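You operate a simulated robot arm through the tools that you are given. There is no shell and no other tool. Be economical: measure what you need, move in short steps, check, and stop when the job is done.

The job below is to be done with a simulated robot arm. You get a single attempt, and the scene is never put back.

TASK
Turn the right stretcher knob to 2. Take the tin from the top of the small grey table and put it on the right end of the stretcher table. Take the steel plate and leave it in the inside of the tray marked rubber. Close the table drawer. Put the white bobbin from the top of the low cupboard on top of the yellow can there. Put one of the wax bars from the rack counter on the bay d shelf. Put the black cone from the packing table on the top of the clamp board and the red cone on the grey offcut there. Turn the roller dial to 2. Any order will do. Set down upright: cone.

Only the result counts: the job must be done as asked and must still hold three seconds after the hand-in. Knocking over, shifting, dropping, spilling or breaking anything else fails it.

THE ROBOT
A 6-joint arm with a fingered hand on a trunk, on a base that drives. Base frame: it is fixed to the floor where the robot stands at the start and does not move with it; the origin is under the middle of the robot, x ahead of it, y to its left, z up. Lengths are in cm, angles in degrees, forces in N, time in s.
With the tool pointing down near the work surface it reaches from about 10 to 64 cm from the robot's upright axis, wherever it stands. Its first joint turns from -166.0 to 166.0 degrees. Places, roughly: bay D shelf [-320, 140, 110]; bobbin [-125, -25, 50]; cone [-400, 25, 100]; inside of the tray marked RUBBER (23x22 cm) [-98, -42, 80]; offcut [-375, 75, 75]; right end of the stretcher table (38x15 cm) [96, -14, 78]; right stretcher knob [70, 0, 120]; roller dial [-340, -210, 100]; steel plate (9x7x2 cm) [-60, -80, 80]; table drawer [-110, -100, 70]; tin (6x6x3 cm) [0, -260, 60]; top of the clamp board [-60, -100, 80]; wax bar [-275, 200, 75]; yellow can [-125, -25, 50]. Payload 4 kg.
The tool frame sits at the grasp point between the pads (the TCP): z along the fingers, y along the line on which they close. The tips reach 2.6 cm beyond it. The gripper opens to 14.8 cm. The gripper's body begins 7.3 cm behind the TCP. The gripper is a hand of 3 fingers: y runs from the thumb to the fingers, the wrist lies at [0, 0, -23.9] in the tool frame, and closing takes about 1.5 s.
Orientation is that of the tool frame in the base frame, as [roll, pitch, yaw] about the fixed x, y, z axes, in that order (R = Rz(yaw) Ry(pitch) Rx(roll)). With the fingers straight down and closing along the base's y, the tool's x points along the base's -x, its y along +y and its z along -z.

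THE INTERFACE
- The arm moves only by the tool play_rows. Its argument "plan" is one flat list of numbers, 6 for each row, row after row: the shift along the tool's x, y, z in units of 150 mm (1.0 is 150 mm), then the turn, a rotation vector about the tool's x, y, z in units of 120 degrees (1.0 is 120 degrees). In form: [dx, dy, dz, wx, wy, wz, dx, dy, dz, wx, wy, wz, ...]. A call has 1 to 12 rows; each row is the pose to reach, as a shift and turn from the pose commanded when the call began, along the tool's axes at that moment. "fingers" is the finger opening in cm, from 0 to 14.8, set as the call begins (left out, the last holds). A call with a number of a shift or a turn outside -1 to 1 is refused whole. Each row takes 0.2 s and may step no farther than 5 cm and 8.6 degrees from the row before; otherwise, or with a gripper value out of range, the whole call is refused. A pose out of reach is approached as far as the arm can. The call stops where the force on the tool passes 40 N (or 10 N more than at its start, if that is more) or the arm is blocked; 0.2 s more then pass. Each finger travels about 15.3 cm/s and halts on what it meets, pressing with about 26 N; the grip force reading is that of the motor and also rises with nothing between the fingers. The clock runs only during rows and for 0.2 s after the last one: add rows that repeat a pose to give the fingers time. The reply holds the time, the measured pose of the TCP, the force on the tool along the base axes, the opening and the grip force, in the units named above and with some noise, with the torque about the TCP (base axes, N m) and any sound that the robot's microphone picked up.
- Cameras (640 x 400 px; columns grow to the right, rows downward): "scene" is now at [0.39, 12.66, 141.69]; the picture's right is [-0.95, -0.31, 0.00], its down [-0.17, 0.52, -0.84] and it looks along [0.26, -0.80, -0.54] (base axes); focal length 214 px, centre (320, 200). "wrist" rides on the gripper at [6.8, -3.9, -9] in the tool frame; the picture's right is [0.50, 0.87, 0.00], its down [-0.66, 0.38, -0.65] and it looks along [-0.57, 0.33, 0.76] (tool axes); focal length 222 px, centre (320, 200).
- capture(camera): a new picture of that camera. It takes no simulated time.
- move_column(by): slides the trunk up (or, below 0, down) by that many cm; the arm and the scene camera ride with it, the base frame stays. It gives what a move gives, with no picture.
- drive_base(legs): drives the robot by 1 to 6 legs, each [ahead, left, turn to the left] in cm, cm and degrees, along the robot's own axes; the way and the turn of a leg run together, so that a leg with both is an arc; at most 150 cm and 180 degrees a leg. The arm and the cameras ride along, it lands a little off, and it stops where it bumps. It gives what a move gives.
- move_fingers(finger1, finger2, thumb_bend): sets how far each is bent, from 0 (flat) to 1 (curled in); at 0.3 the hand is open as for a grip, at 0.7 the pads meet at the TCP. One left out holds its place. A second passes; each finger stops where it meets its share of the squeeze, and holds until it gets a number again. A gripper value or a shape takes the hand back. It gives what a move gives, with no picture; readings hold the bend of each and the force on the fingers (four entries, about 0 where the hand has none), thumb and palm.
- preshape(shape): the hand has 3 fingers and takes this shape, open, in about a second: jaw (thumb against the fingers, like two jaws); tri (thumb and two fingers); tip (a fingertip pinch); poke (one finger out to press); point (the index stretched); flat (the hand flat); cup (the hand cupped); fist (a fist). The gripper value then closes the fingers along that shape, each until it touches; the sizes above hold for jaw. It gives what a move gives, with no picture.
- aim_head(pan, tilt): turns the head with the scene camera to pan (to the left, within 120 degrees either way) and tilt (down, from -29 to 69), counted from straight ahead of the robot. It gives what a move gives.
- measure_at(camera, pixels): for up to 12 pixels [column, row] of the newest picture of that camera ("zoom" is the newest enlarged one), the place [x, y, z] in the base frame of the surface seen there, good to about 0.2 cm, but the place of the scene camera against the robot may be out by one fixed shift of up to 1.2 cm in any direction. It takes no simulated time.
- zoom(camera, box): a new picture of the part [left, top, right, bottom] of that camera's present view, enlarged. It takes no simulated time.
- close_job(): hands the job in; it is judged then, once.

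Work in short steps. Measure before you move; look again where a grasp or a placing could have gone wrong, and mend it. You have 145 turns and 172 pictures in all, those below and enlarged ones among them. Open the gripper and draw the arm clear of the work before you hand the job in, unless the task says otherwise; then end with one line.

The tools are called as name(argument=value, ...) on one line, values as JSON. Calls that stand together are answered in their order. play_rows: Moves the arm, as the interface text tells. Its arguments: {"type":"object","properties":{"plan":{"type":"array","items":{"type":"number"}},"fingers":{"type":"number"}},"required":["plan"]} The other tools are called the same way: move_column (by) slides the trunk up or down; preshape (shape) gives the hand a shape; move_fingers (finger1, finger2, thumb_bend) moves the fingers one by one; drive_base (legs) drives the base; aim_head (pan, tilt) turns the head that bears the scene camera; capture (camera) takes a picture; measure_at (camera, pixels) gives the place of the surface under pixels of a picture; zoom (camera, box) takes an enlarged picture of a part of a camera's view; close_job () hands the job in.

At the start:

```text
time: 0.0
eef_pos: [18.82, -37.8, 100.0]
tool_rot: [-180.0, 0.0, 179.9]
contact_force: [0.6, 0.3, 0.1]
moment: [0.01, 0.04, 0.03]
opening: 14.79
finger_force: 0.0
shape: jaw
bend: [0.3, 0.3, 0.3]
finger forces: [0.1, 0.0, 0.0, 0.0, 0.0, 0.0]
trunk travel left (down, up): [-15.0, 16.7]
robot x, y, heading: [-0.24, 0.53, 0.1]
head pan, tilt: [-72.0, 32.9]
```

scene: 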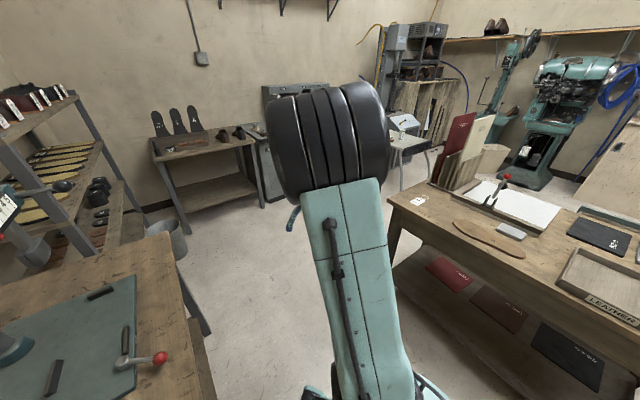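
wrist: 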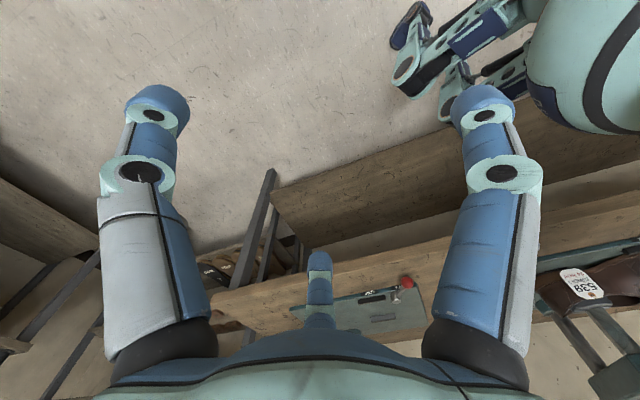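

The arm is in the middle of the scene picture. I look around first, starting straight ahead for the stretcher.

aim_head(pan=0, tilt=25)

capture(camera="scene")

aim_head(pan=80, tilt=25)

capture(camera="scene")

aim_head(pan=-120, tilt=25)

capture(camera="scene")

```text
time: 1.4
eef_pos: [18.88, -37.81, 100.01]
tool_rot: [180.0, 0.0, -179.9]
contact_force: [-0.6, 0.2, 0.1]
moment: [-0.03, 0.03, 0.02]
opening: 14.77
finger_force: 0.1
shape: jaw
bend: [0.3, 0.3, 0.3]
finger forces: [0.0, 0.0, 0.0, 0.0, 0.0, 0.0]
trunk travel left (down, up): [-15.0, 16.7]
robot x, y, heading: [-0.11, 0.72, 0.2]
head pan, tilt: [0.0, 25.0]
```

```text
169 pictures are left
```

scene: 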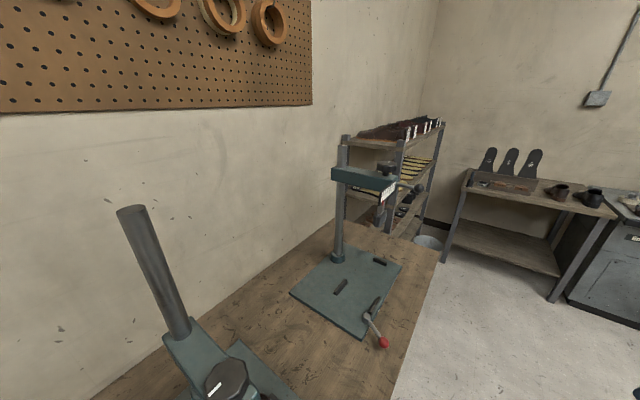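

```text
time: 3.0
eef_pos: [18.81, -37.88, 99.96]
tool_rot: [-180.0, -0.1, -180.0]
contact_force: [0.9, 0.2, 0.4]
moment: [0.0, -0.02, -0.02]
opening: 14.77
finger_force: 0.0
shape: jaw
bend: [0.3, 0.3, 0.3]
finger forces: [0.1, 0.0, 0.0, 0.0, 0.1, 0.1]
trunk travel left (down, up): [-15.0, 16.7]
robot x, y, heading: [-0.2, -0.16, 0.1]
head pan, tilt: [80.0, 25.0]
```

```text
168 pictures are left
```

scene: 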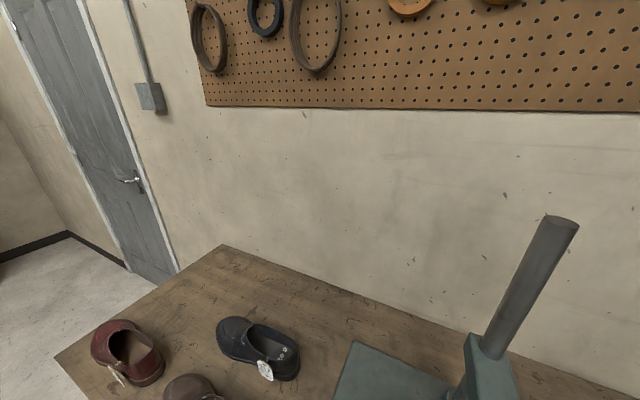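

```text
time: 5.9
eef_pos: [18.75, -37.69, 99.97]
tool_rot: [179.9, 0.0, 179.9]
contact_force: [-0.2, -0.6, -0.7]
moment: [0.01, -0.01, 0.0]
opening: 14.79
finger_force: 0.0
shape: jaw
bend: [0.3, 0.3, 0.3]
finger forces: [0.0, 0.0, 0.0, 0.0, 0.0, 0.1]
trunk travel left (down, up): [-15.0, 16.7]
robot x, y, heading: [0.11, -0.13, 0.0]
head pan, tilt: [-120.0, 25.0]
```

```text
167 pictures are left
```

scene: 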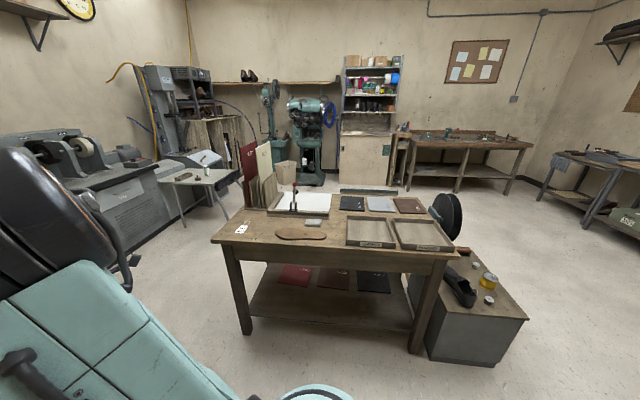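

Pan 0 shows the right stretcher near (370,190). I zoom in there to see its knob and label.

aim_head(pan=-5, tilt=30)

capture(camera="scene")

zoom(camera="scene", box=[260, 100, 420, 200])

```text
time: 7.8
eef_pos: [18.83, -37.86, 100.04]
tool_rot: [-179.9, 0.1, 179.9]
contact_force: [0.0, 0.5, 0.6]
moment: [-0.03, -0.04, 0.0]
opening: 14.8
finger_force: 0.1
shape: jaw
bend: [0.3, 0.3, 0.3]
finger forces: [0.1, 0.1, 0.1, 0.0, 0.0, 0.0]
trunk travel left (down, up): [-15.0, 16.7]
robot x, y, heading: [0.2, -0.17, 0.2]
head pan, tilt: [-5.0, 30.0]
```

```text
166 pictures are left
```

scene: 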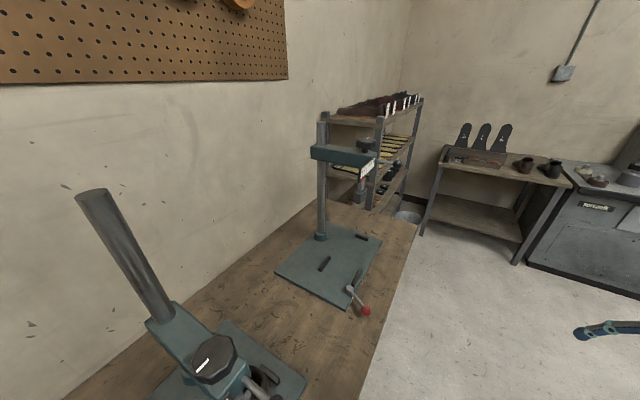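

```text
4.00 times, centred on (340, 150) of scene
```

zoom: 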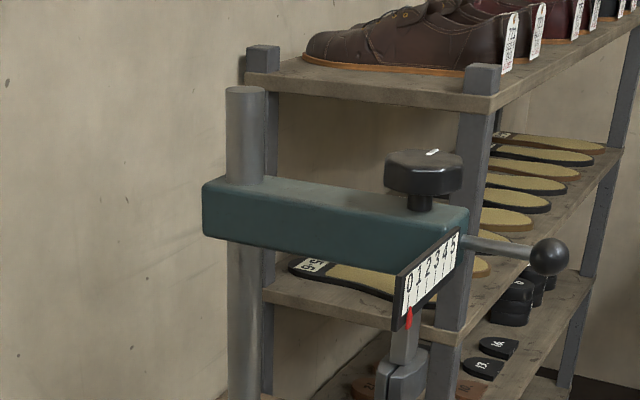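

The knob is an octagonal cap on a vertical axis at zoom (423,170). The scale's red pointer sits at 0. I measure the knob and the surroundings.

measure_at(camera="zoom", pixels=[[423, 158], [390, 170], [458, 170], [423, 180], [422, 150], [432, 152], [550, 256], [335, 240], [409, 320], [412, 285], [455, 245], [240, 195]])

measure_at(camera="scene", pixels=[[350, 250], [408, 228], [376, 380], [325, 340], [280, 270], [365, 235], [366, 310], [275, 380], [215, 360], [95, 195]])

```text
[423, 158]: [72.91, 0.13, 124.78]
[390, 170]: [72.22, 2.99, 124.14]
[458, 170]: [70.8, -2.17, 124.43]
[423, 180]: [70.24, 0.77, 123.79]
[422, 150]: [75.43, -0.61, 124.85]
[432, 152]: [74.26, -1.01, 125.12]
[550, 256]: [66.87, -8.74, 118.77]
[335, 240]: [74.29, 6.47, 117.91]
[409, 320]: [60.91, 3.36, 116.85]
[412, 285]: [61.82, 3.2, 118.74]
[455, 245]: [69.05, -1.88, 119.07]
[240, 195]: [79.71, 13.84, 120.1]
```

```text
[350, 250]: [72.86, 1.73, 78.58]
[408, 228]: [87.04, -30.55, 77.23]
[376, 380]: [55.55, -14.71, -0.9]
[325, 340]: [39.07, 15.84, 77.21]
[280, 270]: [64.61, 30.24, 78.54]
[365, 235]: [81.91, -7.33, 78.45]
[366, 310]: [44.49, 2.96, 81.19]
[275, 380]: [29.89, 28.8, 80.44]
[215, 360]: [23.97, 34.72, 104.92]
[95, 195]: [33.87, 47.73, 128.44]
```

I measure the near table edge, to know how close I can drive.

measure_at(camera="scene", pixels=[[414, 232], [402, 258], [388, 300], [372, 350], [362, 385], [352, 205], [285, 215], [310, 237], [352, 307], [381, 238], [280, 270], [260, 390]])

```text
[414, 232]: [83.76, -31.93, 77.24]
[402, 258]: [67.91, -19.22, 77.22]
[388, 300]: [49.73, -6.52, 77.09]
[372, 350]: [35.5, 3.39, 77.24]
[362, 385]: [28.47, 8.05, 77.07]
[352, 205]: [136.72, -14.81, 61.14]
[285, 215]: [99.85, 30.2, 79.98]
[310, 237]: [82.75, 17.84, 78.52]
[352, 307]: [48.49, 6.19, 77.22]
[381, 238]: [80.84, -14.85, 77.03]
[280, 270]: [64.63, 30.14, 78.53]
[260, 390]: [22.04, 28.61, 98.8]
```

Table edge runs along (0.81,-0.586) and I stand about 23 cm off it; the knob is ~20 cm in from the edge. I raise the trunk, then extend and raise the arm before driving.

move_column(by=16)

play_rows(plan=[-0.07, -0.14, -0.2, 0, 0, 0, -0.14, -0.28, -0.4, 0, 0, 0, -0.21, -0.42, -0.6, 0, 0, 0, -0.28, -0.56, -0.8, 0, 0, 0, -0.357, -0.714, -0.95, 0, 0, 0])

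```text
time: 9.7
eef_pos: [18.79, -37.82, 115.96]
tool_rot: [180.0, 0.0, 180.0]
contact_force: [0.1, -0.4, -0.6]
moment: [-0.01, 0.0, 0.0]
opening: 14.8
finger_force: 0.1
shape: jaw
bend: [0.3, 0.3, 0.3]
finger forces: [0.0, 0.0, 0.1, 0.0, 0.1, 0.1]
trunk travel left (down, up): [-31.0, 0.7]
robot x, y, heading: [0.16, 0.21, -0.0]
head pan, tilt: [-5.0, 30.0]
```

```text
time: 10.9
eef_pos: [24.24, -48.77, 130.18]
tool_rot: [179.9, 0.0, -180.0]
contact_force: [0.9, -0.5, -0.6]
moment: [0.01, 0.02, 0.01]
opening: 14.79
finger_force: 0.0
shape: jaw
bend: [0.3, 0.3, 0.3]
finger forces: [0.0, 0.0, 0.0, 0.1, 0.1, 0.0]
trunk travel left (down, up): [-31.0, 0.7]
robot x, y, heading: [0.07, 0.17, 0.1]
head pan, tilt: [-5.0, 30.0]
```

Arm is out at r≈54, z=130. I drive alongside the table and turn so the arm swings over the knob.

drive_base(legs=[[41.4, -43.4, 0], [0, 0, 117.7]])

capture(camera="wrist")

aim_head(pan=-60, tilt=25)

capture(camera="scene")

```text
time: 20.2
eef_pos: [71.88, 1.5, 130.32]
tool_rot: [180.0, 0.0, -60.8]
contact_force: [-0.8, -0.1, -0.5]
moment: [-0.02, 0.03, -0.02]
opening: 14.8
finger_force: 0.2
shape: jaw
bend: [0.3, 0.3, 0.3]
finger forces: [0.0, 0.0, 0.1, 0.0, 0.1, 0.1]
trunk travel left (down, up): [-31.0, 0.7]
robot x, y, heading: [41.47, -43.37, 119.0]
head pan, tilt: [-5.0, 30.0]
```

```text
164 pictures are left
```

wrist: 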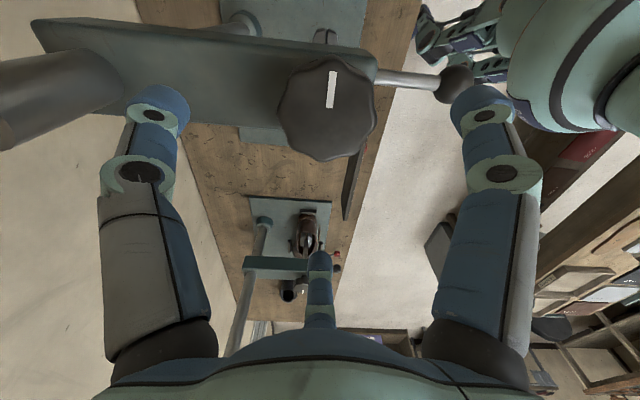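

```text
time: 21.4
eef_pos: [71.89, 1.4, 130.35]
tool_rot: [-180.0, 0.0, -60.9]
contact_force: [0.3, 0.3, -0.4]
moment: [-0.01, -0.01, 0.02]
opening: 14.8
finger_force: 0.1
shape: jaw
bend: [0.3, 0.3, 0.3]
finger forces: [0.0, 0.1, 0.0, 0.0, 0.0, 0.1]
trunk travel left (down, up): [-31.0, 0.7]
robot x, y, heading: [41.5, -43.39, 119.2]
head pan, tilt: [-60.0, 25.0]
```

```text
163 pictures are left
```

scene: 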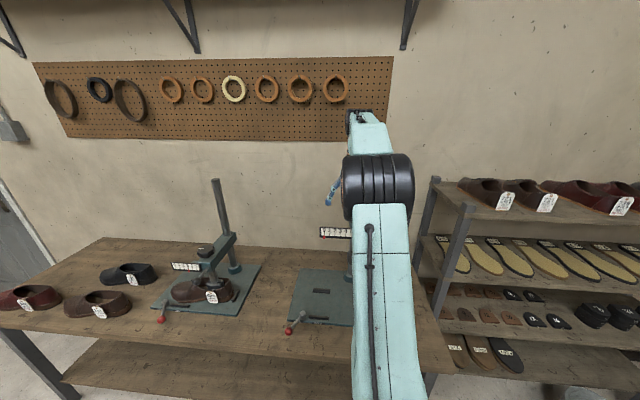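

Wrist view shows the knob, centre near (327,108). I measure it with the wrist camera, and the scale with the scene camera.

measure_at(camera="wrist", pixels=[[327, 108], [285, 95], [372, 115], [330, 70], [322, 155], [330, 90], [250, 90], [460, 82]])

zoom(camera="scene", box=[300, 200, 380, 250])

```text
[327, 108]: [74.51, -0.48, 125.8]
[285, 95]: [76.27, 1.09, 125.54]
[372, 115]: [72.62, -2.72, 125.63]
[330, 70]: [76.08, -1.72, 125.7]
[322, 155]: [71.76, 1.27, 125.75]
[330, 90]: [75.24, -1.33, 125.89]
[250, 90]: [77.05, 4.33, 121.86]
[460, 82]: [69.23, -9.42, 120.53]
```

```text
8.00 times, centred on (340, 225) of scene
```

zoom: 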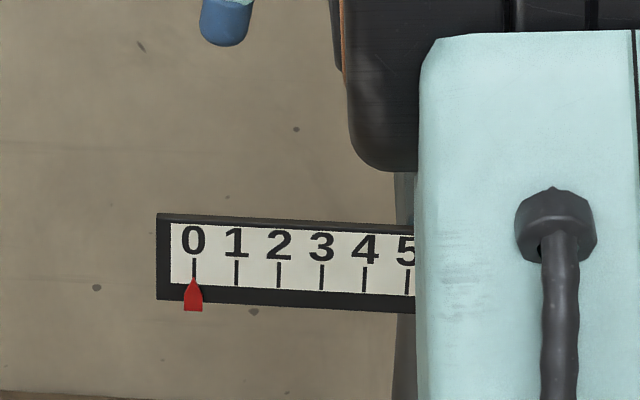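

Knob centre is about (74.3,-0.5), top 125.75, and the pointer reads 0. I centre over it, descend to z≈124.8, and close in the next call.

play_rows(plan=[0.19, -0.076, 0, 0, 0, 0, 0.19, -0.076, 0.2, 0, 0, 0, 0.19, -0.076, 0.367, 0, 0, 0, 0.19, -0.076, 0.367, 0, 0, 0])

capture(camera="wrist")

play_rows(plan=[0, 0, 0, 0, 0, 0, 0, 0, 0, 0, 0, 0, 0, 0, 0, 0, 0, 0, 0, 0, 0, 0, 0, 0, 0, 0, 0, 0, 0, 0], fingers=4.5)

```text
time: 22.4
eef_pos: [74.11, -0.36, 124.84]
tool_rot: [-180.0, -0.1, -60.8]
contact_force: [-0.1, 0.6, 0.9]
moment: [0.01, -0.02, -0.01]
opening: 14.8
finger_force: 0.0
shape: jaw
bend: [0.3, 0.3, 0.3]
finger forces: [0.0, 0.0, 0.1, 0.1, 0.1, 0.1]
trunk travel left (down, up): [-31.0, 0.7]
robot x, y, heading: [41.33, -43.72, 119.0]
head pan, tilt: [-60.0, 25.0]
```

```text
161 pictures are left
```

wrist: 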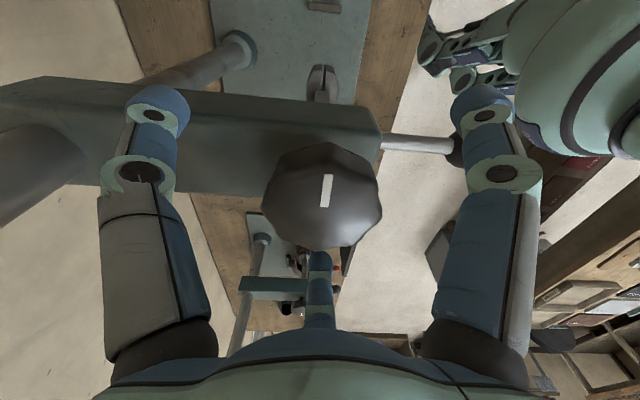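

```text
time: 23.6
eef_pos: [74.16, -0.29, 124.76]
tool_rot: [179.8, -0.1, -61.0]
contact_force: [-2.3, -3.0, -24.7]
moment: [0.02, -0.21, -0.07]
opening: 4.46
finger_force: 26.1
shape: jaw
bend: [0.77, 0.77, 0.72]
finger forces: [24.8, 25.7, 0.0, 0.0, 23.9, 0.0]
trunk travel left (down, up): [-31.0, 0.7]
robot x, y, heading: [41.18, -43.48, 119.2]
head pan, tilt: [-60.0, 25.0]
```

Grip holds the knob (26 N). I turn 34° clockwise and check the pointer.

play_rows(plan=[0, 0, 0, 0, 0, 0.07, 0, 0, 0, 0, 0, 0.14, 0, 0, 0, 0, 0, 0.21, 0, 0, 0, 0, 0, 0.28])

zoom(camera="scene", box=[300, 200, 380, 250])

capture(camera="wrist")

```text
time: 24.6
eef_pos: [74.24, -0.4, 124.79]
tool_rot: [179.8, -0.3, -94.6]
contact_force: [-8.0, -7.6, -37.6]
moment: [-0.18, -0.15, 0.03]
opening: 4.41
finger_force: 26.3
shape: jaw
bend: [0.76, 0.76, 0.71]
finger forces: [28.9, 29.1, 0.0, 0.1, 25.2, 0.1]
trunk travel left (down, up): [-31.0, 0.7]
robot x, y, heading: [41.5, -43.43, 119.3]
head pan, tilt: [-60.0, 25.0]
```

```text
8.00 times, centred on (340, 225) of scene
```

zoom: 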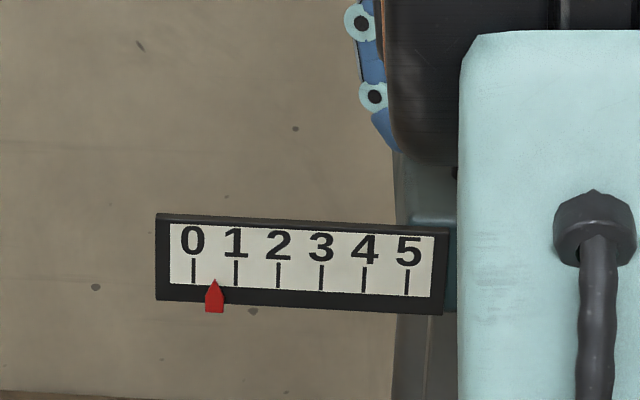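

```text
159 pictures are left
```

wrist: 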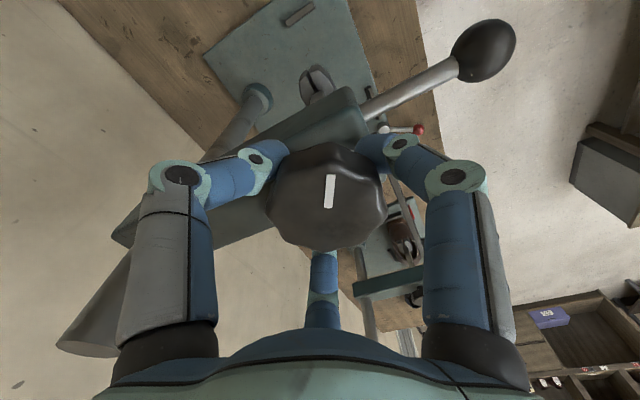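

33.6° moved the pointer to 0.5, so about 100° more. I turn 69° further.

play_rows(plan=[0, 0, 0, 0, 0, 0.07, 0, 0, 0, 0, 0, 0.14, 0, 0, 0, 0, 0, 0.21, 0, 0, 0, 0, 0, 0.28, 0, 0, 0, 0, 0, 0.35, 0, 0, 0, 0, 0, 0.42, 0, 0, 0, 0, 0, 0.49, 0, 0, 0, 0, 0, 0.56, 0, 0, 0, 0, 0, 0.58])

zoom(camera="scene", box=[300, 200, 380, 250])

```text
time: 26.6
eef_pos: [74.12, -0.41, 124.69]
tool_rot: [-179.8, -0.3, -164.1]
contact_force: [-17.7, -9.5, -40.2]
moment: [-0.38, 0.13, 0.06]
opening: 4.28
finger_force: 25.7
shape: jaw
bend: [0.47, 0.76, 0.71]
finger forces: [30.2, 29.2, 0.0, 0.0, 30.3, 0.0]
trunk travel left (down, up): [-31.0, 0.7]
robot x, y, heading: [41.45, -43.88, 119.2]
head pan, tilt: [-60.0, 25.0]
```

```text
8.00 times, centred on (340, 225) of scene
```

zoom: 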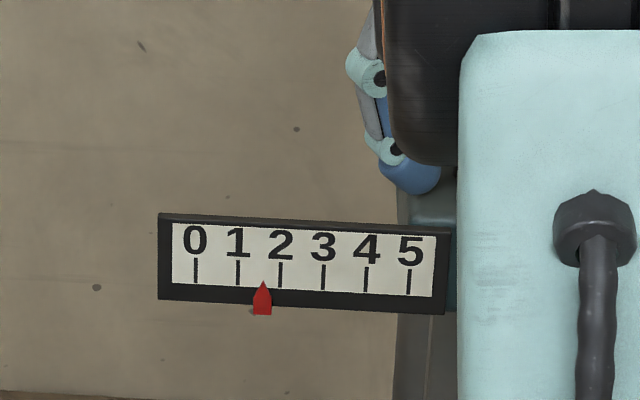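

The pointer is at about 1.58, so 27.5° more.

play_rows(plan=[0, 0, 0, 0, 0, 0.07, 0, 0, 0, 0, 0, 0.14, 0, 0, 0, 0, 0, 0.2, 0, 0, 0, 0, 0, 0.231, 0, 0, 0, 0, 0, 0.231])

zoom(camera="scene", box=[300, 200, 380, 250])

```text
time: 27.8
eef_pos: [73.94, -0.37, 124.71]
tool_rot: [-179.9, -0.1, 168.2]
contact_force: [-19.9, -8.5, -40.4]
moment: [-0.37, 0.31, 0.03]
opening: 4.32
finger_force: 25.9
shape: jaw
bend: [0.76, 0.76, 0.71]
finger forces: [28.9, 28.9, 0.0, 0.1, 31.7, 0.0]
trunk travel left (down, up): [-31.0, 0.7]
robot x, y, heading: [41.23, -43.89, 118.9]
head pan, tilt: [-60.0, 25.0]
```

```text
8.00 times, centred on (340, 225) of scene
```

zoom: 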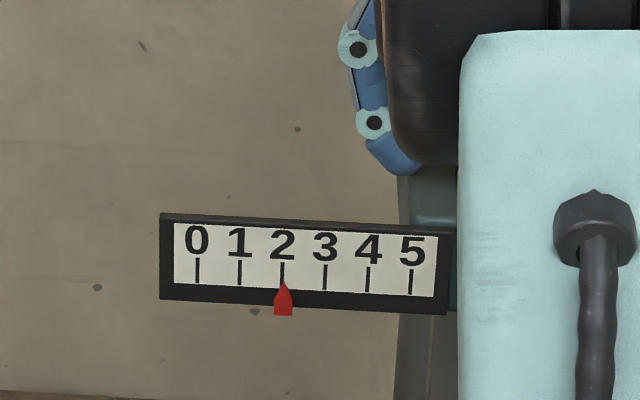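

The pointer is on 2. I open the fingers, then rise in a second move.

play_rows(plan=[0, 0, 0, 0, 0, 0, 0, 0, 0, 0, 0, 0, 0, 0, 0, 0, 0, 0, 0, 0, 0, 0, 0, 0, 0, 0, 0, 0, 0, 0], fingers=14.8)

play_rows(plan=[0, 0, -0.1, 0, 0, 0, 0, 0, -0.35, 0, 0, 0, 0, 0, -0.6, 0, 0, 0])

zoom(camera="scene", box=[300, 200, 380, 250])

```text
time: 29.0
eef_pos: [74.28, -0.41, 124.86]
tool_rot: [180.0, 0.0, 168.2]
contact_force: [1.1, 0.7, -0.2]
moment: [0.0, -0.02, 0.0]
opening: 14.81
finger_force: 0.0
shape: jaw
bend: [0.3, 0.3, 0.3]
finger forces: [0.1, 0.0, 0.0, 0.0, 0.0, 0.0]
trunk travel left (down, up): [-31.0, 0.7]
robot x, y, heading: [41.55, -43.33, 119.5]
head pan, tilt: [-60.0, 25.0]
```

```text
time: 29.8
eef_pos: [74.24, -0.41, 133.69]
tool_rot: [-179.8, 0.0, 168.2]
contact_force: [0.3, -0.4, 0.1]
moment: [-0.01, -0.01, 0.02]
opening: 14.78
finger_force: 0.0
shape: jaw
bend: [0.3, 0.3, 0.3]
finger forces: [0.1, 0.0, 0.0, 0.1, 0.0, 0.0]
trunk travel left (down, up): [-31.0, 0.7]
robot x, y, heading: [41.46, -43.47, 119.2]
head pan, tilt: [-60.0, 25.0]
```

```text
8.00 times, centred on (340, 225) of scene
```

zoom: 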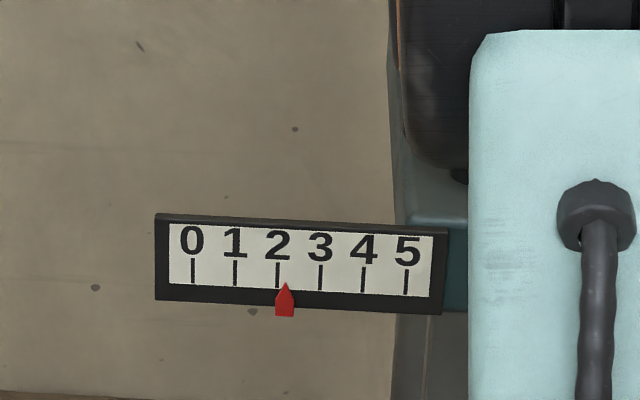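

After release the pointer moved to about 2.17. I re-grip, look, and correct.

play_rows(plan=[0, 0, 0.25, 0, 0, 0, 0, 0, 0.5, 0, 0, 0, 0, 0, 0.6, 0, 0, 0])

play_rows(plan=[0, 0, 0, 0, 0, 0, 0, 0, 0, 0, 0, 0, 0, 0, 0, 0, 0, 0, 0, 0, 0, 0, 0, 0, 0, 0, 0, 0, 0, 0], fingers=5)

zoom(camera="scene", box=[300, 200, 380, 250])

```text
time: 30.6
eef_pos: [74.29, -0.38, 124.59]
tool_rot: [-180.0, 0.0, 168.2]
contact_force: [-0.2, 0.4, 0.2]
moment: [0.04, 0.03, 0.0]
opening: 14.8
finger_force: 0.0
shape: jaw
bend: [0.3, 0.3, 0.3]
finger forces: [0.1, 0.0, 0.0, 0.1, 0.0, 0.0]
trunk travel left (down, up): [-31.0, 0.7]
robot x, y, heading: [41.35, -43.37, 119.0]
head pan, tilt: [-60.0, 25.0]
```

```text
time: 31.8
eef_pos: [74.3, -0.38, 124.57]
tool_rot: [-179.8, -0.1, 168.3]
contact_force: [-3.0, -4.7, -24.6]
moment: [-0.23, 0.01, 0.01]
opening: 4.5
finger_force: 26.5
shape: jaw
bend: [0.77, 0.77, 0.72]
finger forces: [24.7, 22.5, 0.0, 0.0, 27.2, 0.0]
trunk travel left (down, up): [-31.0, 0.7]
robot x, y, heading: [41.06, -43.56, 119.1]
head pan, tilt: [-60.0, 25.0]
```

```text
8.00 times, centred on (340, 225) of scene
```

zoom: 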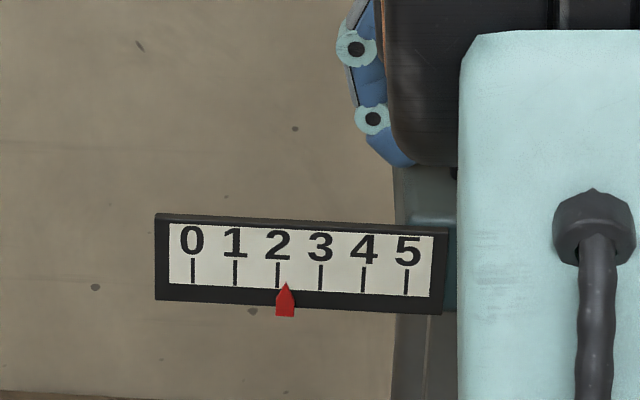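

Gripping alone left it at 2.17. I turn back about 11°.

play_rows(plan=[0, 0, 0, 0, 0, -0.05, 0, 0, 0, 0, 0, -0.095, 0, 0, 0, 0, 0, -0.095])

zoom(camera="scene", box=[300, 200, 380, 250])

play_rows(plan=[0, 0, 0, 0, 0, 0, 0, 0, 0, 0, 0, 0, 0, 0, 0, 0, 0, 0, 0, 0, 0, 0, 0, 0, 0, 0, 0, 0, 0, 0], fingers=14.8)

zoom(camera="scene", box=[300, 200, 380, 250])

```text
time: 32.6
eef_pos: [74.4, -0.32, 124.55]
tool_rot: [-179.8, -0.1, 179.8]
contact_force: [-4.0, -2.2, -39.0]
moment: [-0.24, -0.07, -0.02]
opening: 4.49
finger_force: 26.4
shape: jaw
bend: [0.77, 0.76, 0.72]
finger forces: [29.0, 26.0, 0.0, 0.0, 26.9, 0.0]
trunk travel left (down, up): [-31.0, 0.7]
robot x, y, heading: [41.3, -43.31, 119.2]
head pan, tilt: [-60.0, 25.0]
```

```text
8.00 times, centred on (340, 225) of scene
```

zoom: 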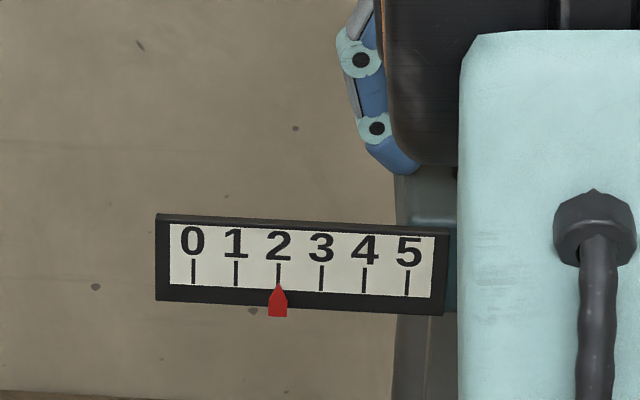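

```text
time: 33.8
eef_pos: [74.29, -0.46, 124.8]
tool_rot: [-179.9, -0.1, 179.6]
contact_force: [1.3, 0.2, 0.3]
moment: [-0.01, 0.0, 0.01]
opening: 14.77
finger_force: 0.0
shape: jaw
bend: [0.3, 0.3, 0.3]
finger forces: [0.0, 0.0, 0.0, 0.0, 0.0, 0.0]
trunk travel left (down, up): [-31.0, 0.7]
robot x, y, heading: [41.42, -43.48, 119.2]
head pan, tilt: [-60.0, 25.0]
```

```text
8.00 times, centred on (340, 225) of scene
```

zoom: 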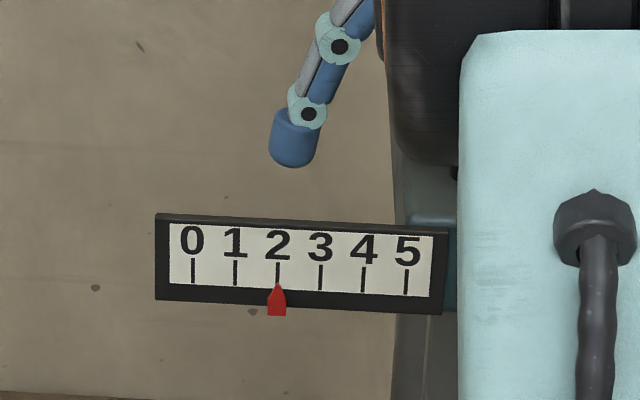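

The pointer sits on 2 after release. I rise and unwind the wrist while turning the head towards the small grey table.

play_rows(plan=[0, 0, -0.3, 0, 0, 0, 0, 0, -0.6, 0, 0, 0, 0, 0, -0.65, 0, 0, -0.07, 0, 0, -0.65, 0, 0, -0.14, 0, 0, -0.65, 0, 0, -0.21, 0, 0, -0.65, 0, 0, -0.28, 0, 0, -0.65, 0, 0, -0.35, 0, 0, -0.65, 0, 0, -0.42, 0, 0, -0.65, 0, 0, -0.49, 0, 0, -0.65, 0, 0, -0.56, 0, 0, -0.65, 0, 0, -0.63, 0, 0, -0.65, 0, 0, -0.7])

aim_head(pan=120, tilt=25)

capture(camera="scene")

```text
time: 36.4
eef_pos: [74.18, -0.51, 134.73]
tool_rot: [180.0, 0.0, -96.3]
contact_force: [-1.0, -1.2, 0.1]
moment: [0.0, -0.01, -0.01]
opening: 14.8
finger_force: 0.0
shape: jaw
bend: [0.3, 0.3, 0.3]
finger forces: [0.0, 0.0, 0.1, 0.1, 0.0, 0.0]
trunk travel left (down, up): [-31.0, 0.7]
robot x, y, heading: [41.55, -43.61, 119.2]
head pan, tilt: [-60.0, 25.0]
```

```text
time: 39.1
eef_pos: [74.18, -0.58, 134.66]
tool_rot: [180.0, 0.0, -96.4]
contact_force: [0.3, -0.4, -0.4]
moment: [0.01, -0.02, 0.04]
opening: 14.79
finger_force: 0.1
shape: jaw
bend: [0.3, 0.3, 0.3]
finger forces: [0.0, 0.0, 0.1, 0.0, 0.0, 0.1]
trunk travel left (down, up): [-31.0, 0.7]
robot x, y, heading: [41.32, -43.18, 118.9]
head pan, tilt: [120.0, 25.0]
```

```text
152 pictures are left
```

scene: 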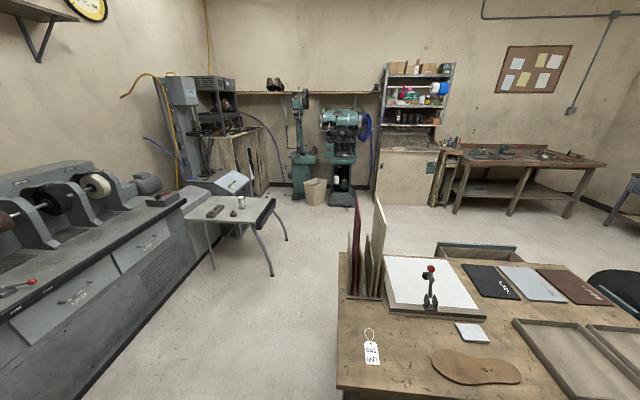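

The small grey table is at (235,212), the centre table at lower right with its drawer pulled out behind (475,250). I zoom on the grey table.

zoom(camera="scene", box=[180, 170, 300, 245])

measure_at(camera="scene", pixels=[[240, 203], [216, 211], [258, 212], [276, 200], [184, 215], [240, 224], [207, 200], [272, 275], [212, 268], [350, 200], [300, 300], [338, 360]])

```text
5.33 times, centred on (240, 208) of scene
```

zoom: 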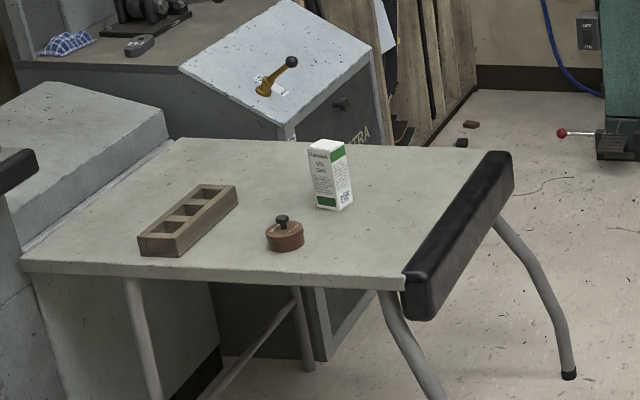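

```text
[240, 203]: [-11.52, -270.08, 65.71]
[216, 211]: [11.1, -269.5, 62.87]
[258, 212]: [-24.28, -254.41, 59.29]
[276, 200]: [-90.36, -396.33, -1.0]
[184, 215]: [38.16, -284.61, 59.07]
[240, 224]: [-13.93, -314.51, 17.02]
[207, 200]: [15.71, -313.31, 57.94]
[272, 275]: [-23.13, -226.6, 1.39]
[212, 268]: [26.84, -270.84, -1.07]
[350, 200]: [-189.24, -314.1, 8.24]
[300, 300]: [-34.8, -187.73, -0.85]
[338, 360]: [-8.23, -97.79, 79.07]
```

The tin is the round brown box with a knob at zoom (285,235). I measure it and the table outline.

measure_at(camera="zoom", pixels=[[285, 242], [283, 217], [270, 240], [301, 240], [330, 180], [187, 220], [400, 275], [25, 250], [440, 165], [180, 142], [445, 235], [500, 160]])

```text
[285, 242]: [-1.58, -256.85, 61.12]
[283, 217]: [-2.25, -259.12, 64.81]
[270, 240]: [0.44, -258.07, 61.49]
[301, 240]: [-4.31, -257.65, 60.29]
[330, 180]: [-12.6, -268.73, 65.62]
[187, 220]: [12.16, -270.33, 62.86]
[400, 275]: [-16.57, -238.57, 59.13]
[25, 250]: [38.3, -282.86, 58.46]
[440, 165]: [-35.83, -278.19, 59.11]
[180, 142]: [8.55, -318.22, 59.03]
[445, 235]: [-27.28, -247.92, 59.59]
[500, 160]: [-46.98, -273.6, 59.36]
```

I measure bench floor lines to choose a safe path.

measure_at(camera="scene", pixels=[[110, 375], [150, 332], [190, 290], [205, 285], [60, 330], [120, 275], [60, 260], [340, 395], [345, 265], [440, 225], [385, 45], [600, 240]])

```text
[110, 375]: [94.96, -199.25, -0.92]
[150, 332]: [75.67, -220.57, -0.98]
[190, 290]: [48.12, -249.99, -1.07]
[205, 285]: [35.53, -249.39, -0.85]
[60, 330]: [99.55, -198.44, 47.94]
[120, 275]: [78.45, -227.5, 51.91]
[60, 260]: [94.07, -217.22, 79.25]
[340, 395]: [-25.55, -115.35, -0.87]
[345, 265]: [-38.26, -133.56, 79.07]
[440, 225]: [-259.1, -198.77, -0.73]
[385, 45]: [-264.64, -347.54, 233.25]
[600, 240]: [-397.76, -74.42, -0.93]
```

The bench front stays ~47 cm clear of (15,-215), so I drive there in two legs and turn so the arm points at the tin.

drive_base(legs=[[-68.5, 53.2, 0], [-68.6, 53.2, 0], [0, 0, -166.6]])

move_column(by=-31)

capture(camera="wrist")

```text
time: 55.7
eef_pos: [-8.48, -261.78, 134.69]
tool_rot: [180.0, 0.0, 95.2]
contact_force: [0.2, 0.0, 0.4]
moment: [-0.01, 0.02, 0.01]
opening: 14.78
finger_force: 0.1
shape: jaw
bend: [0.3, 0.3, 0.3]
finger forces: [0.0, 0.1, 0.0, 0.0, 0.0, 0.0]
trunk travel left (down, up): [-31.0, 0.7]
robot x, y, heading: [15.31, -213.04, -49.5]
head pan, tilt: [120.0, 25.0]
```

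```text
time: 58.8
eef_pos: [-8.5, -261.79, 103.59]
tool_rot: [-180.0, 0.1, 95.2]
contact_force: [-0.2, 0.3, 1.3]
moment: [0.01, 0.0, 0.0]
opening: 14.8
finger_force: 0.0
shape: jaw
bend: [0.3, 0.3, 0.3]
finger forces: [0.0, 0.0, 0.0, 0.1, 0.1, 0.0]
trunk travel left (down, up): [0.0, 31.7]
robot x, y, heading: [15.23, -213.15, -49.2]
head pan, tilt: [120.0, 25.0]
```

```text
150 pictures are left
```

wrist: 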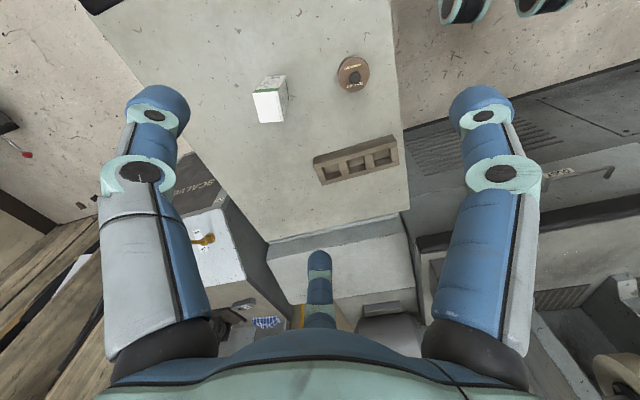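

The tin is at wrist (353,73). I measure it.

measure_at(camera="wrist", pixels=[[353, 73], [340, 73], [367, 76], [352, 60], [352, 89], [353, 68], [300, 60], [270, 92], [356, 160]])

zoom(camera="wrist", box=[313, 48, 393, 98])

```text
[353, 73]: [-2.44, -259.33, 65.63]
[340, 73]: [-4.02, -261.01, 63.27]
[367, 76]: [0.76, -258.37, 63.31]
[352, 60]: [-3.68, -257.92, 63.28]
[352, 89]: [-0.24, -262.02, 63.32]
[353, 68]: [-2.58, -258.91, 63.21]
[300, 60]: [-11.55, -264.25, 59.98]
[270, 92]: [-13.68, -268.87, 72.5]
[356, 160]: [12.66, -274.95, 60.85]
```

```text
8.00 times, centred on (353, 73) of wrist
```

zoom: 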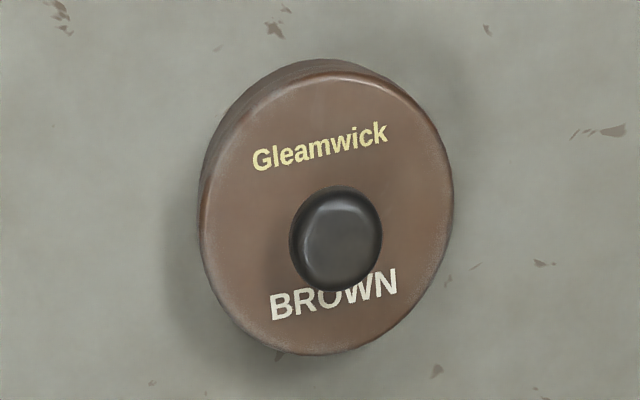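

Tin centre about (-1.85,-259.8), lid top 63.3, knob top 65.6, table 60. I go above it in two moves and look again.

play_rows(plan=[0.023, 0.113, 0.24, 0, 0, 0, 0.046, 0.226, 0.48, 0, 0, 0, 0.07, 0.34, 0.72, 0, 0, 0, 0.093, 0.453, 0.95, 0, 0, 0])

play_rows(plan=[0, 0, 0.25, 0, 0, 0, 0, 0, 0.5, 0, 0, 0, 0, 0, 0.75, 0, 0, 0, 0, 0, 0.95, 0, 0, 0])

capture(camera="wrist")

```text
time: 59.8
eef_pos: [-1.83, -259.89, 89.23]
tool_rot: [180.0, 0.1, 95.2]
contact_force: [-0.2, -0.2, 0.7]
moment: [-0.01, 0.0, -0.01]
opening: 14.8
finger_force: 0.1
shape: jaw
bend: [0.3, 0.3, 0.3]
finger forces: [0.0, 0.1, 0.0, 0.0, 0.0, 0.0]
trunk travel left (down, up): [0.0, 31.7]
robot x, y, heading: [15.32, -212.95, -49.3]
head pan, tilt: [120.0, 25.0]
```

```text
time: 60.8
eef_pos: [-1.8, -259.95, 75.12]
tool_rot: [180.0, 0.1, 95.2]
contact_force: [0.7, -0.5, 0.4]
moment: [0.0, 0.03, 0.01]
opening: 14.76
finger_force: 0.0
shape: jaw
bend: [0.3, 0.3, 0.3]
finger forces: [0.0, 0.0, 0.0, 0.1, 0.1, 0.0]
trunk travel left (down, up): [0.0, 31.7]
robot x, y, heading: [15.31, -213.27, -49.2]
head pan, tilt: [120.0, 25.0]
```

```text
148 pictures are left
```

wrist: 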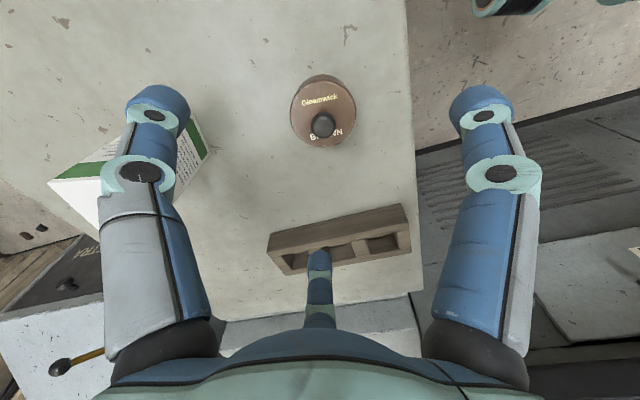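

I re-measure tin, box and block before the descent.

measure_at(camera="wrist", pixels=[[294, 112], [353, 105], [322, 82], [330, 145], [270, 235], [400, 208], [210, 150], [190, 115], [322, 125], [260, 110]])

```text
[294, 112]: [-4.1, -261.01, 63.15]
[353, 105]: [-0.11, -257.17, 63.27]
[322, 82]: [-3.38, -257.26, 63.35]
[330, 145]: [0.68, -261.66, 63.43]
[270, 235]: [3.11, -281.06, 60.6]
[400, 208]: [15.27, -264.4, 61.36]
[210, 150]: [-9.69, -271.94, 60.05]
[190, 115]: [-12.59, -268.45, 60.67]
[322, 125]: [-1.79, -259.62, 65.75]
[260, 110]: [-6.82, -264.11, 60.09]
```

Clearances are fine; tin centre (-1.8,-259.5). I descend to z≈63.2 and close.

play_rows(plan=[0.027, 0, 0.25, 0, 0, 0, 0.027, 0, 0.5, 0, 0, 0, 0.027, 0, 0.7, 0, 0, 0, 0.027, 0, 0.793, 0, 0, 0])

play_rows(plan=[0, 0, 0, 0, 0, 0, 0, 0, 0, 0, 0, 0, 0, 0, 0, 0, 0, 0, 0, 0, 0, 0, 0, 0, 0, 0, 0, 0, 0, 0, 0, 0, 0, 0, 0, 0, 0, 0, 0, 0, 0, 0], fingers=4.5)

capture(camera="wrist")

```text
time: 61.8
eef_pos: [-1.53, -259.62, 63.29]
tool_rot: [-180.0, 0.0, 95.2]
contact_force: [0.7, 0.6, 0.5]
moment: [0.02, 0.0, 0.0]
opening: 14.78
finger_force: 0.0
shape: jaw
bend: [0.3, 0.3, 0.3]
finger forces: [0.0, 0.1, 0.0, 0.0, 0.1, 0.0]
trunk travel left (down, up): [0.0, 31.7]
robot x, y, heading: [15.34, -213.15, -49.6]
head pan, tilt: [120.0, 25.0]
```

```text
time: 63.4
eef_pos: [-1.62, -259.44, 63.32]
tool_rot: [-179.9, 0.0, 95.2]
contact_force: [-0.1, -0.7, -0.1]
moment: [-0.02, -0.04, 0.05]
opening: 5.28
finger_force: 26.0
shape: jaw
bend: [0.77, 0.77, 0.7]
finger forces: [22.9, 23.8, 0.0, 0.0, 23.7, 0.1]
trunk travel left (down, up): [0.0, 31.7]
robot x, y, heading: [15.16, -212.97, -48.9]
head pan, tilt: [120.0, 25.0]
```

```text
147 pictures are left
```

wrist: 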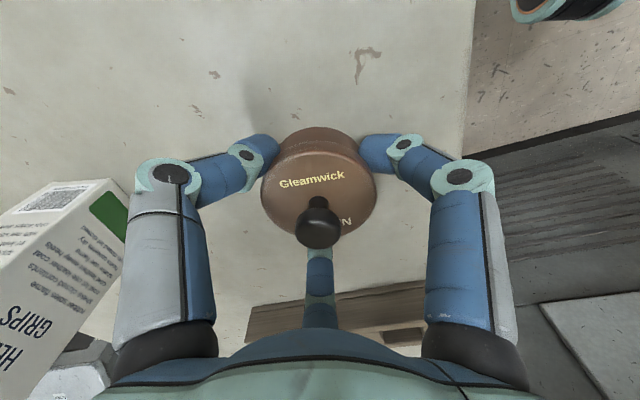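

The tin is held (opening 5.28). I lift it straight up, then raise the trunk for transit.

play_rows(plan=[0, 0, -0.2, 0, 0, 0, 0, 0, -0.5, 0, 0, 0, 0, 0, -0.75, 0, 0, 0, 0, 0, -1, 0, 0, 0])

move_column(by=28)

capture(camera="wrist")

```text
time: 64.4
eef_pos: [-1.75, -259.19, 78.17]
tool_rot: [-180.0, 0.1, 95.2]
contact_force: [-0.4, 0.0, -1.8]
moment: [-0.02, -0.01, -0.01]
opening: 5.27
finger_force: 25.9
shape: jaw
bend: [0.77, 0.77, 0.7]
finger forces: [23.1, 23.9, 0.1, 0.1, 23.6, 0.1]
trunk travel left (down, up): [0.0, 31.7]
robot x, y, heading: [15.25, -213.34, -49.2]
head pan, tilt: [120.0, 25.0]
```

```text
time: 67.2
eef_pos: [-1.84, -259.3, 106.2]
tool_rot: [180.0, 0.0, 95.2]
contact_force: [-0.5, 0.0, -0.1]
moment: [-0.02, -0.01, 0.02]
opening: 5.29
finger_force: 25.9
shape: jaw
bend: [0.77, 0.77, 0.7]
finger forces: [23.1, 23.9, 0.0, 0.0, 23.6, 0.0]
trunk travel left (down, up): [-28.0, 3.7]
robot x, y, heading: [15.37, -213.49, -49.3]
head pan, tilt: [120.0, 25.0]
```

```text
146 pictures are left
```

wrist: 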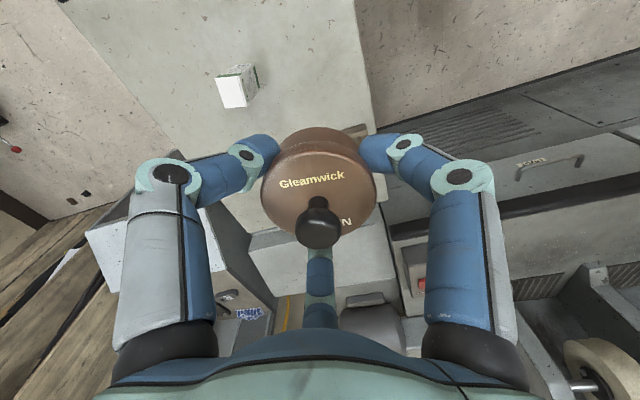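

The tin is secure. I drive back to open floor, turn there, and approach the right end of the stretcher table part-way.

drive_base(legs=[[-58.3, 82.7, 0], [0, 0, 164.2], [26, -28.5, 0]])

aim_head(pan=-70, tilt=30)

capture(camera="scene")

capture(camera="wrist")

```text
time: 84.2
eef_pos: [83.81, -40.84, 106.26]
tool_rot: [-180.0, 0.0, -100.5]
contact_force: [-0.1, 0.0, -2.1]
moment: [0.0, -0.01, 0.0]
opening: 5.23
finger_force: 25.7
shape: jaw
bend: [0.77, 0.77, 0.7]
finger forces: [22.5, 23.8, 0.0, 0.1, 23.5, 0.1]
trunk travel left (down, up): [-28.0, 3.7]
robot x, y, heading: [54.8, -80.6, 115.2]
head pan, tilt: [120.0, 25.0]
```

```text
time: 87.0
eef_pos: [83.75, -40.73, 106.21]
tool_rot: [-180.0, 0.0, -100.4]
contact_force: [0.4, 0.0, -1.2]
moment: [-0.03, -0.04, -0.01]
opening: 5.21
finger_force: 25.3
shape: jaw
bend: [0.77, 0.77, 0.7]
finger forces: [22.5, 23.9, 0.1, 0.0, 23.6, 0.1]
trunk travel left (down, up): [-28.0, 3.7]
robot x, y, heading: [54.91, -81.16, 115.1]
head pan, tilt: [-70.0, 30.0]
```

```text
145 pictures are left
```

scene: 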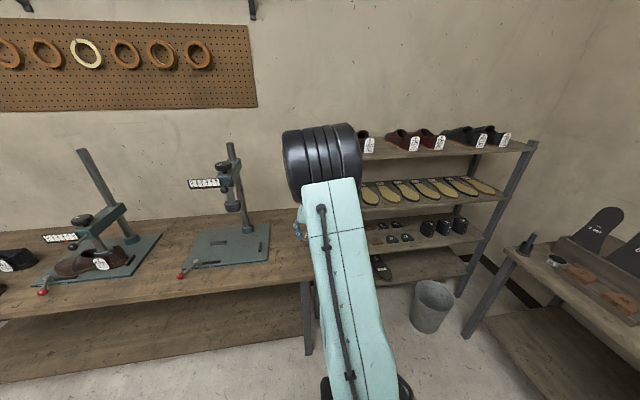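

```text
144 pictures are left
```

wrist: 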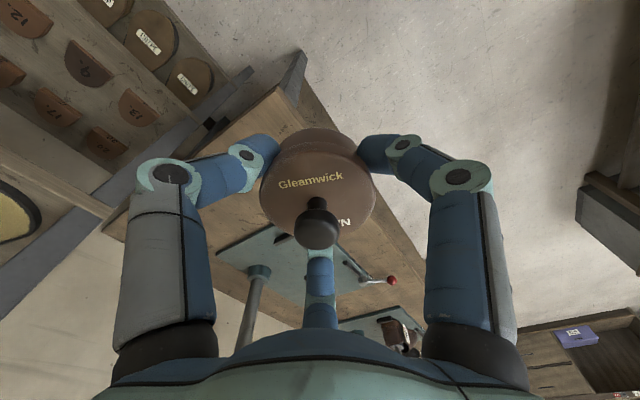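

I measure the table's right end and stretcher base through the wrist camera.

measure_at(camera="wrist", pixels=[[268, 100], [290, 92], [225, 135], [120, 205], [265, 225], [280, 235], [230, 225], [190, 245], [380, 180], [100, 210]])

measure_at(camera="scene", pixels=[[268, 258], [270, 225], [300, 275], [285, 215], [300, 250], [435, 285], [360, 200]])

```text
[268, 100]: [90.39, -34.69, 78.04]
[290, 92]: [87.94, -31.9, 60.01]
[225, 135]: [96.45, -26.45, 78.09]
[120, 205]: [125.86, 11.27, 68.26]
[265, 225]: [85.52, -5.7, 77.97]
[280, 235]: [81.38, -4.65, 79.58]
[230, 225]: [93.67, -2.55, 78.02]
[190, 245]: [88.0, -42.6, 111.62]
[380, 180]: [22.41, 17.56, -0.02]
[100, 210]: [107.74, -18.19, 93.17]
```

```text
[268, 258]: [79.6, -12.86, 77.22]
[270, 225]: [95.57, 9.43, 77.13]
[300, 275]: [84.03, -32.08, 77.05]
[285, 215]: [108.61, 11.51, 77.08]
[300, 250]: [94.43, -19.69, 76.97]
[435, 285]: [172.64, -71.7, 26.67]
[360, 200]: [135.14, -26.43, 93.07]
```

Table top is z=78.05; free strip centre near (94,-17). I drive in the remaining (10.2,23.8).

drive_base(legs=[[17.2, -19.3, 0]])

move_column(by=-20)

capture(camera="wrist")

```text
time: 89.4
eef_pos: [93.96, -17.05, 106.29]
tool_rot: [179.9, 0.1, -100.5]
contact_force: [-0.5, -0.3, -2.1]
moment: [0.0, 0.01, -0.02]
opening: 5.25
finger_force: 26.2
shape: jaw
bend: [0.77, 0.77, 0.7]
finger forces: [22.5, 23.7, 0.0, 0.0, 23.5, 0.0]
trunk travel left (down, up): [-28.0, 3.7]
robot x, y, heading: [65.29, -57.11, 115.0]
head pan, tilt: [-70.0, 30.0]
```

```text
time: 91.5
eef_pos: [94.02, -17.04, 86.22]
tool_rot: [180.0, 0.0, -100.6]
contact_force: [0.5, -0.4, -1.2]
moment: [0.0, -0.04, -0.02]
opening: 5.22
finger_force: 25.9
shape: jaw
bend: [0.77, 0.77, 0.7]
finger forces: [22.5, 23.7, 0.0, 0.0, 23.7, 0.0]
trunk travel left (down, up): [-8.0, 23.7]
robot x, y, heading: [64.89, -57.11, 115.1]
head pan, tilt: [-70.0, 30.0]
```

```text
143 pictures are left
```

wrist: 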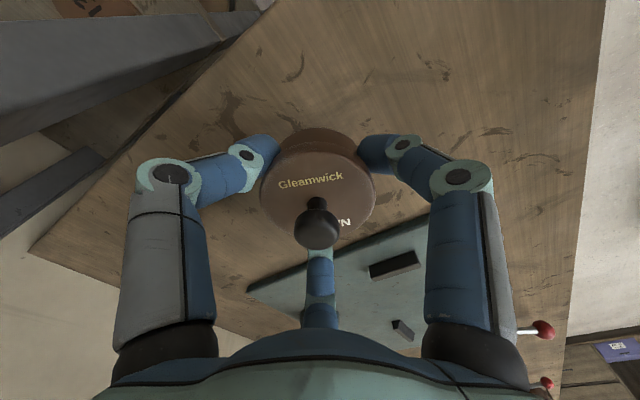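

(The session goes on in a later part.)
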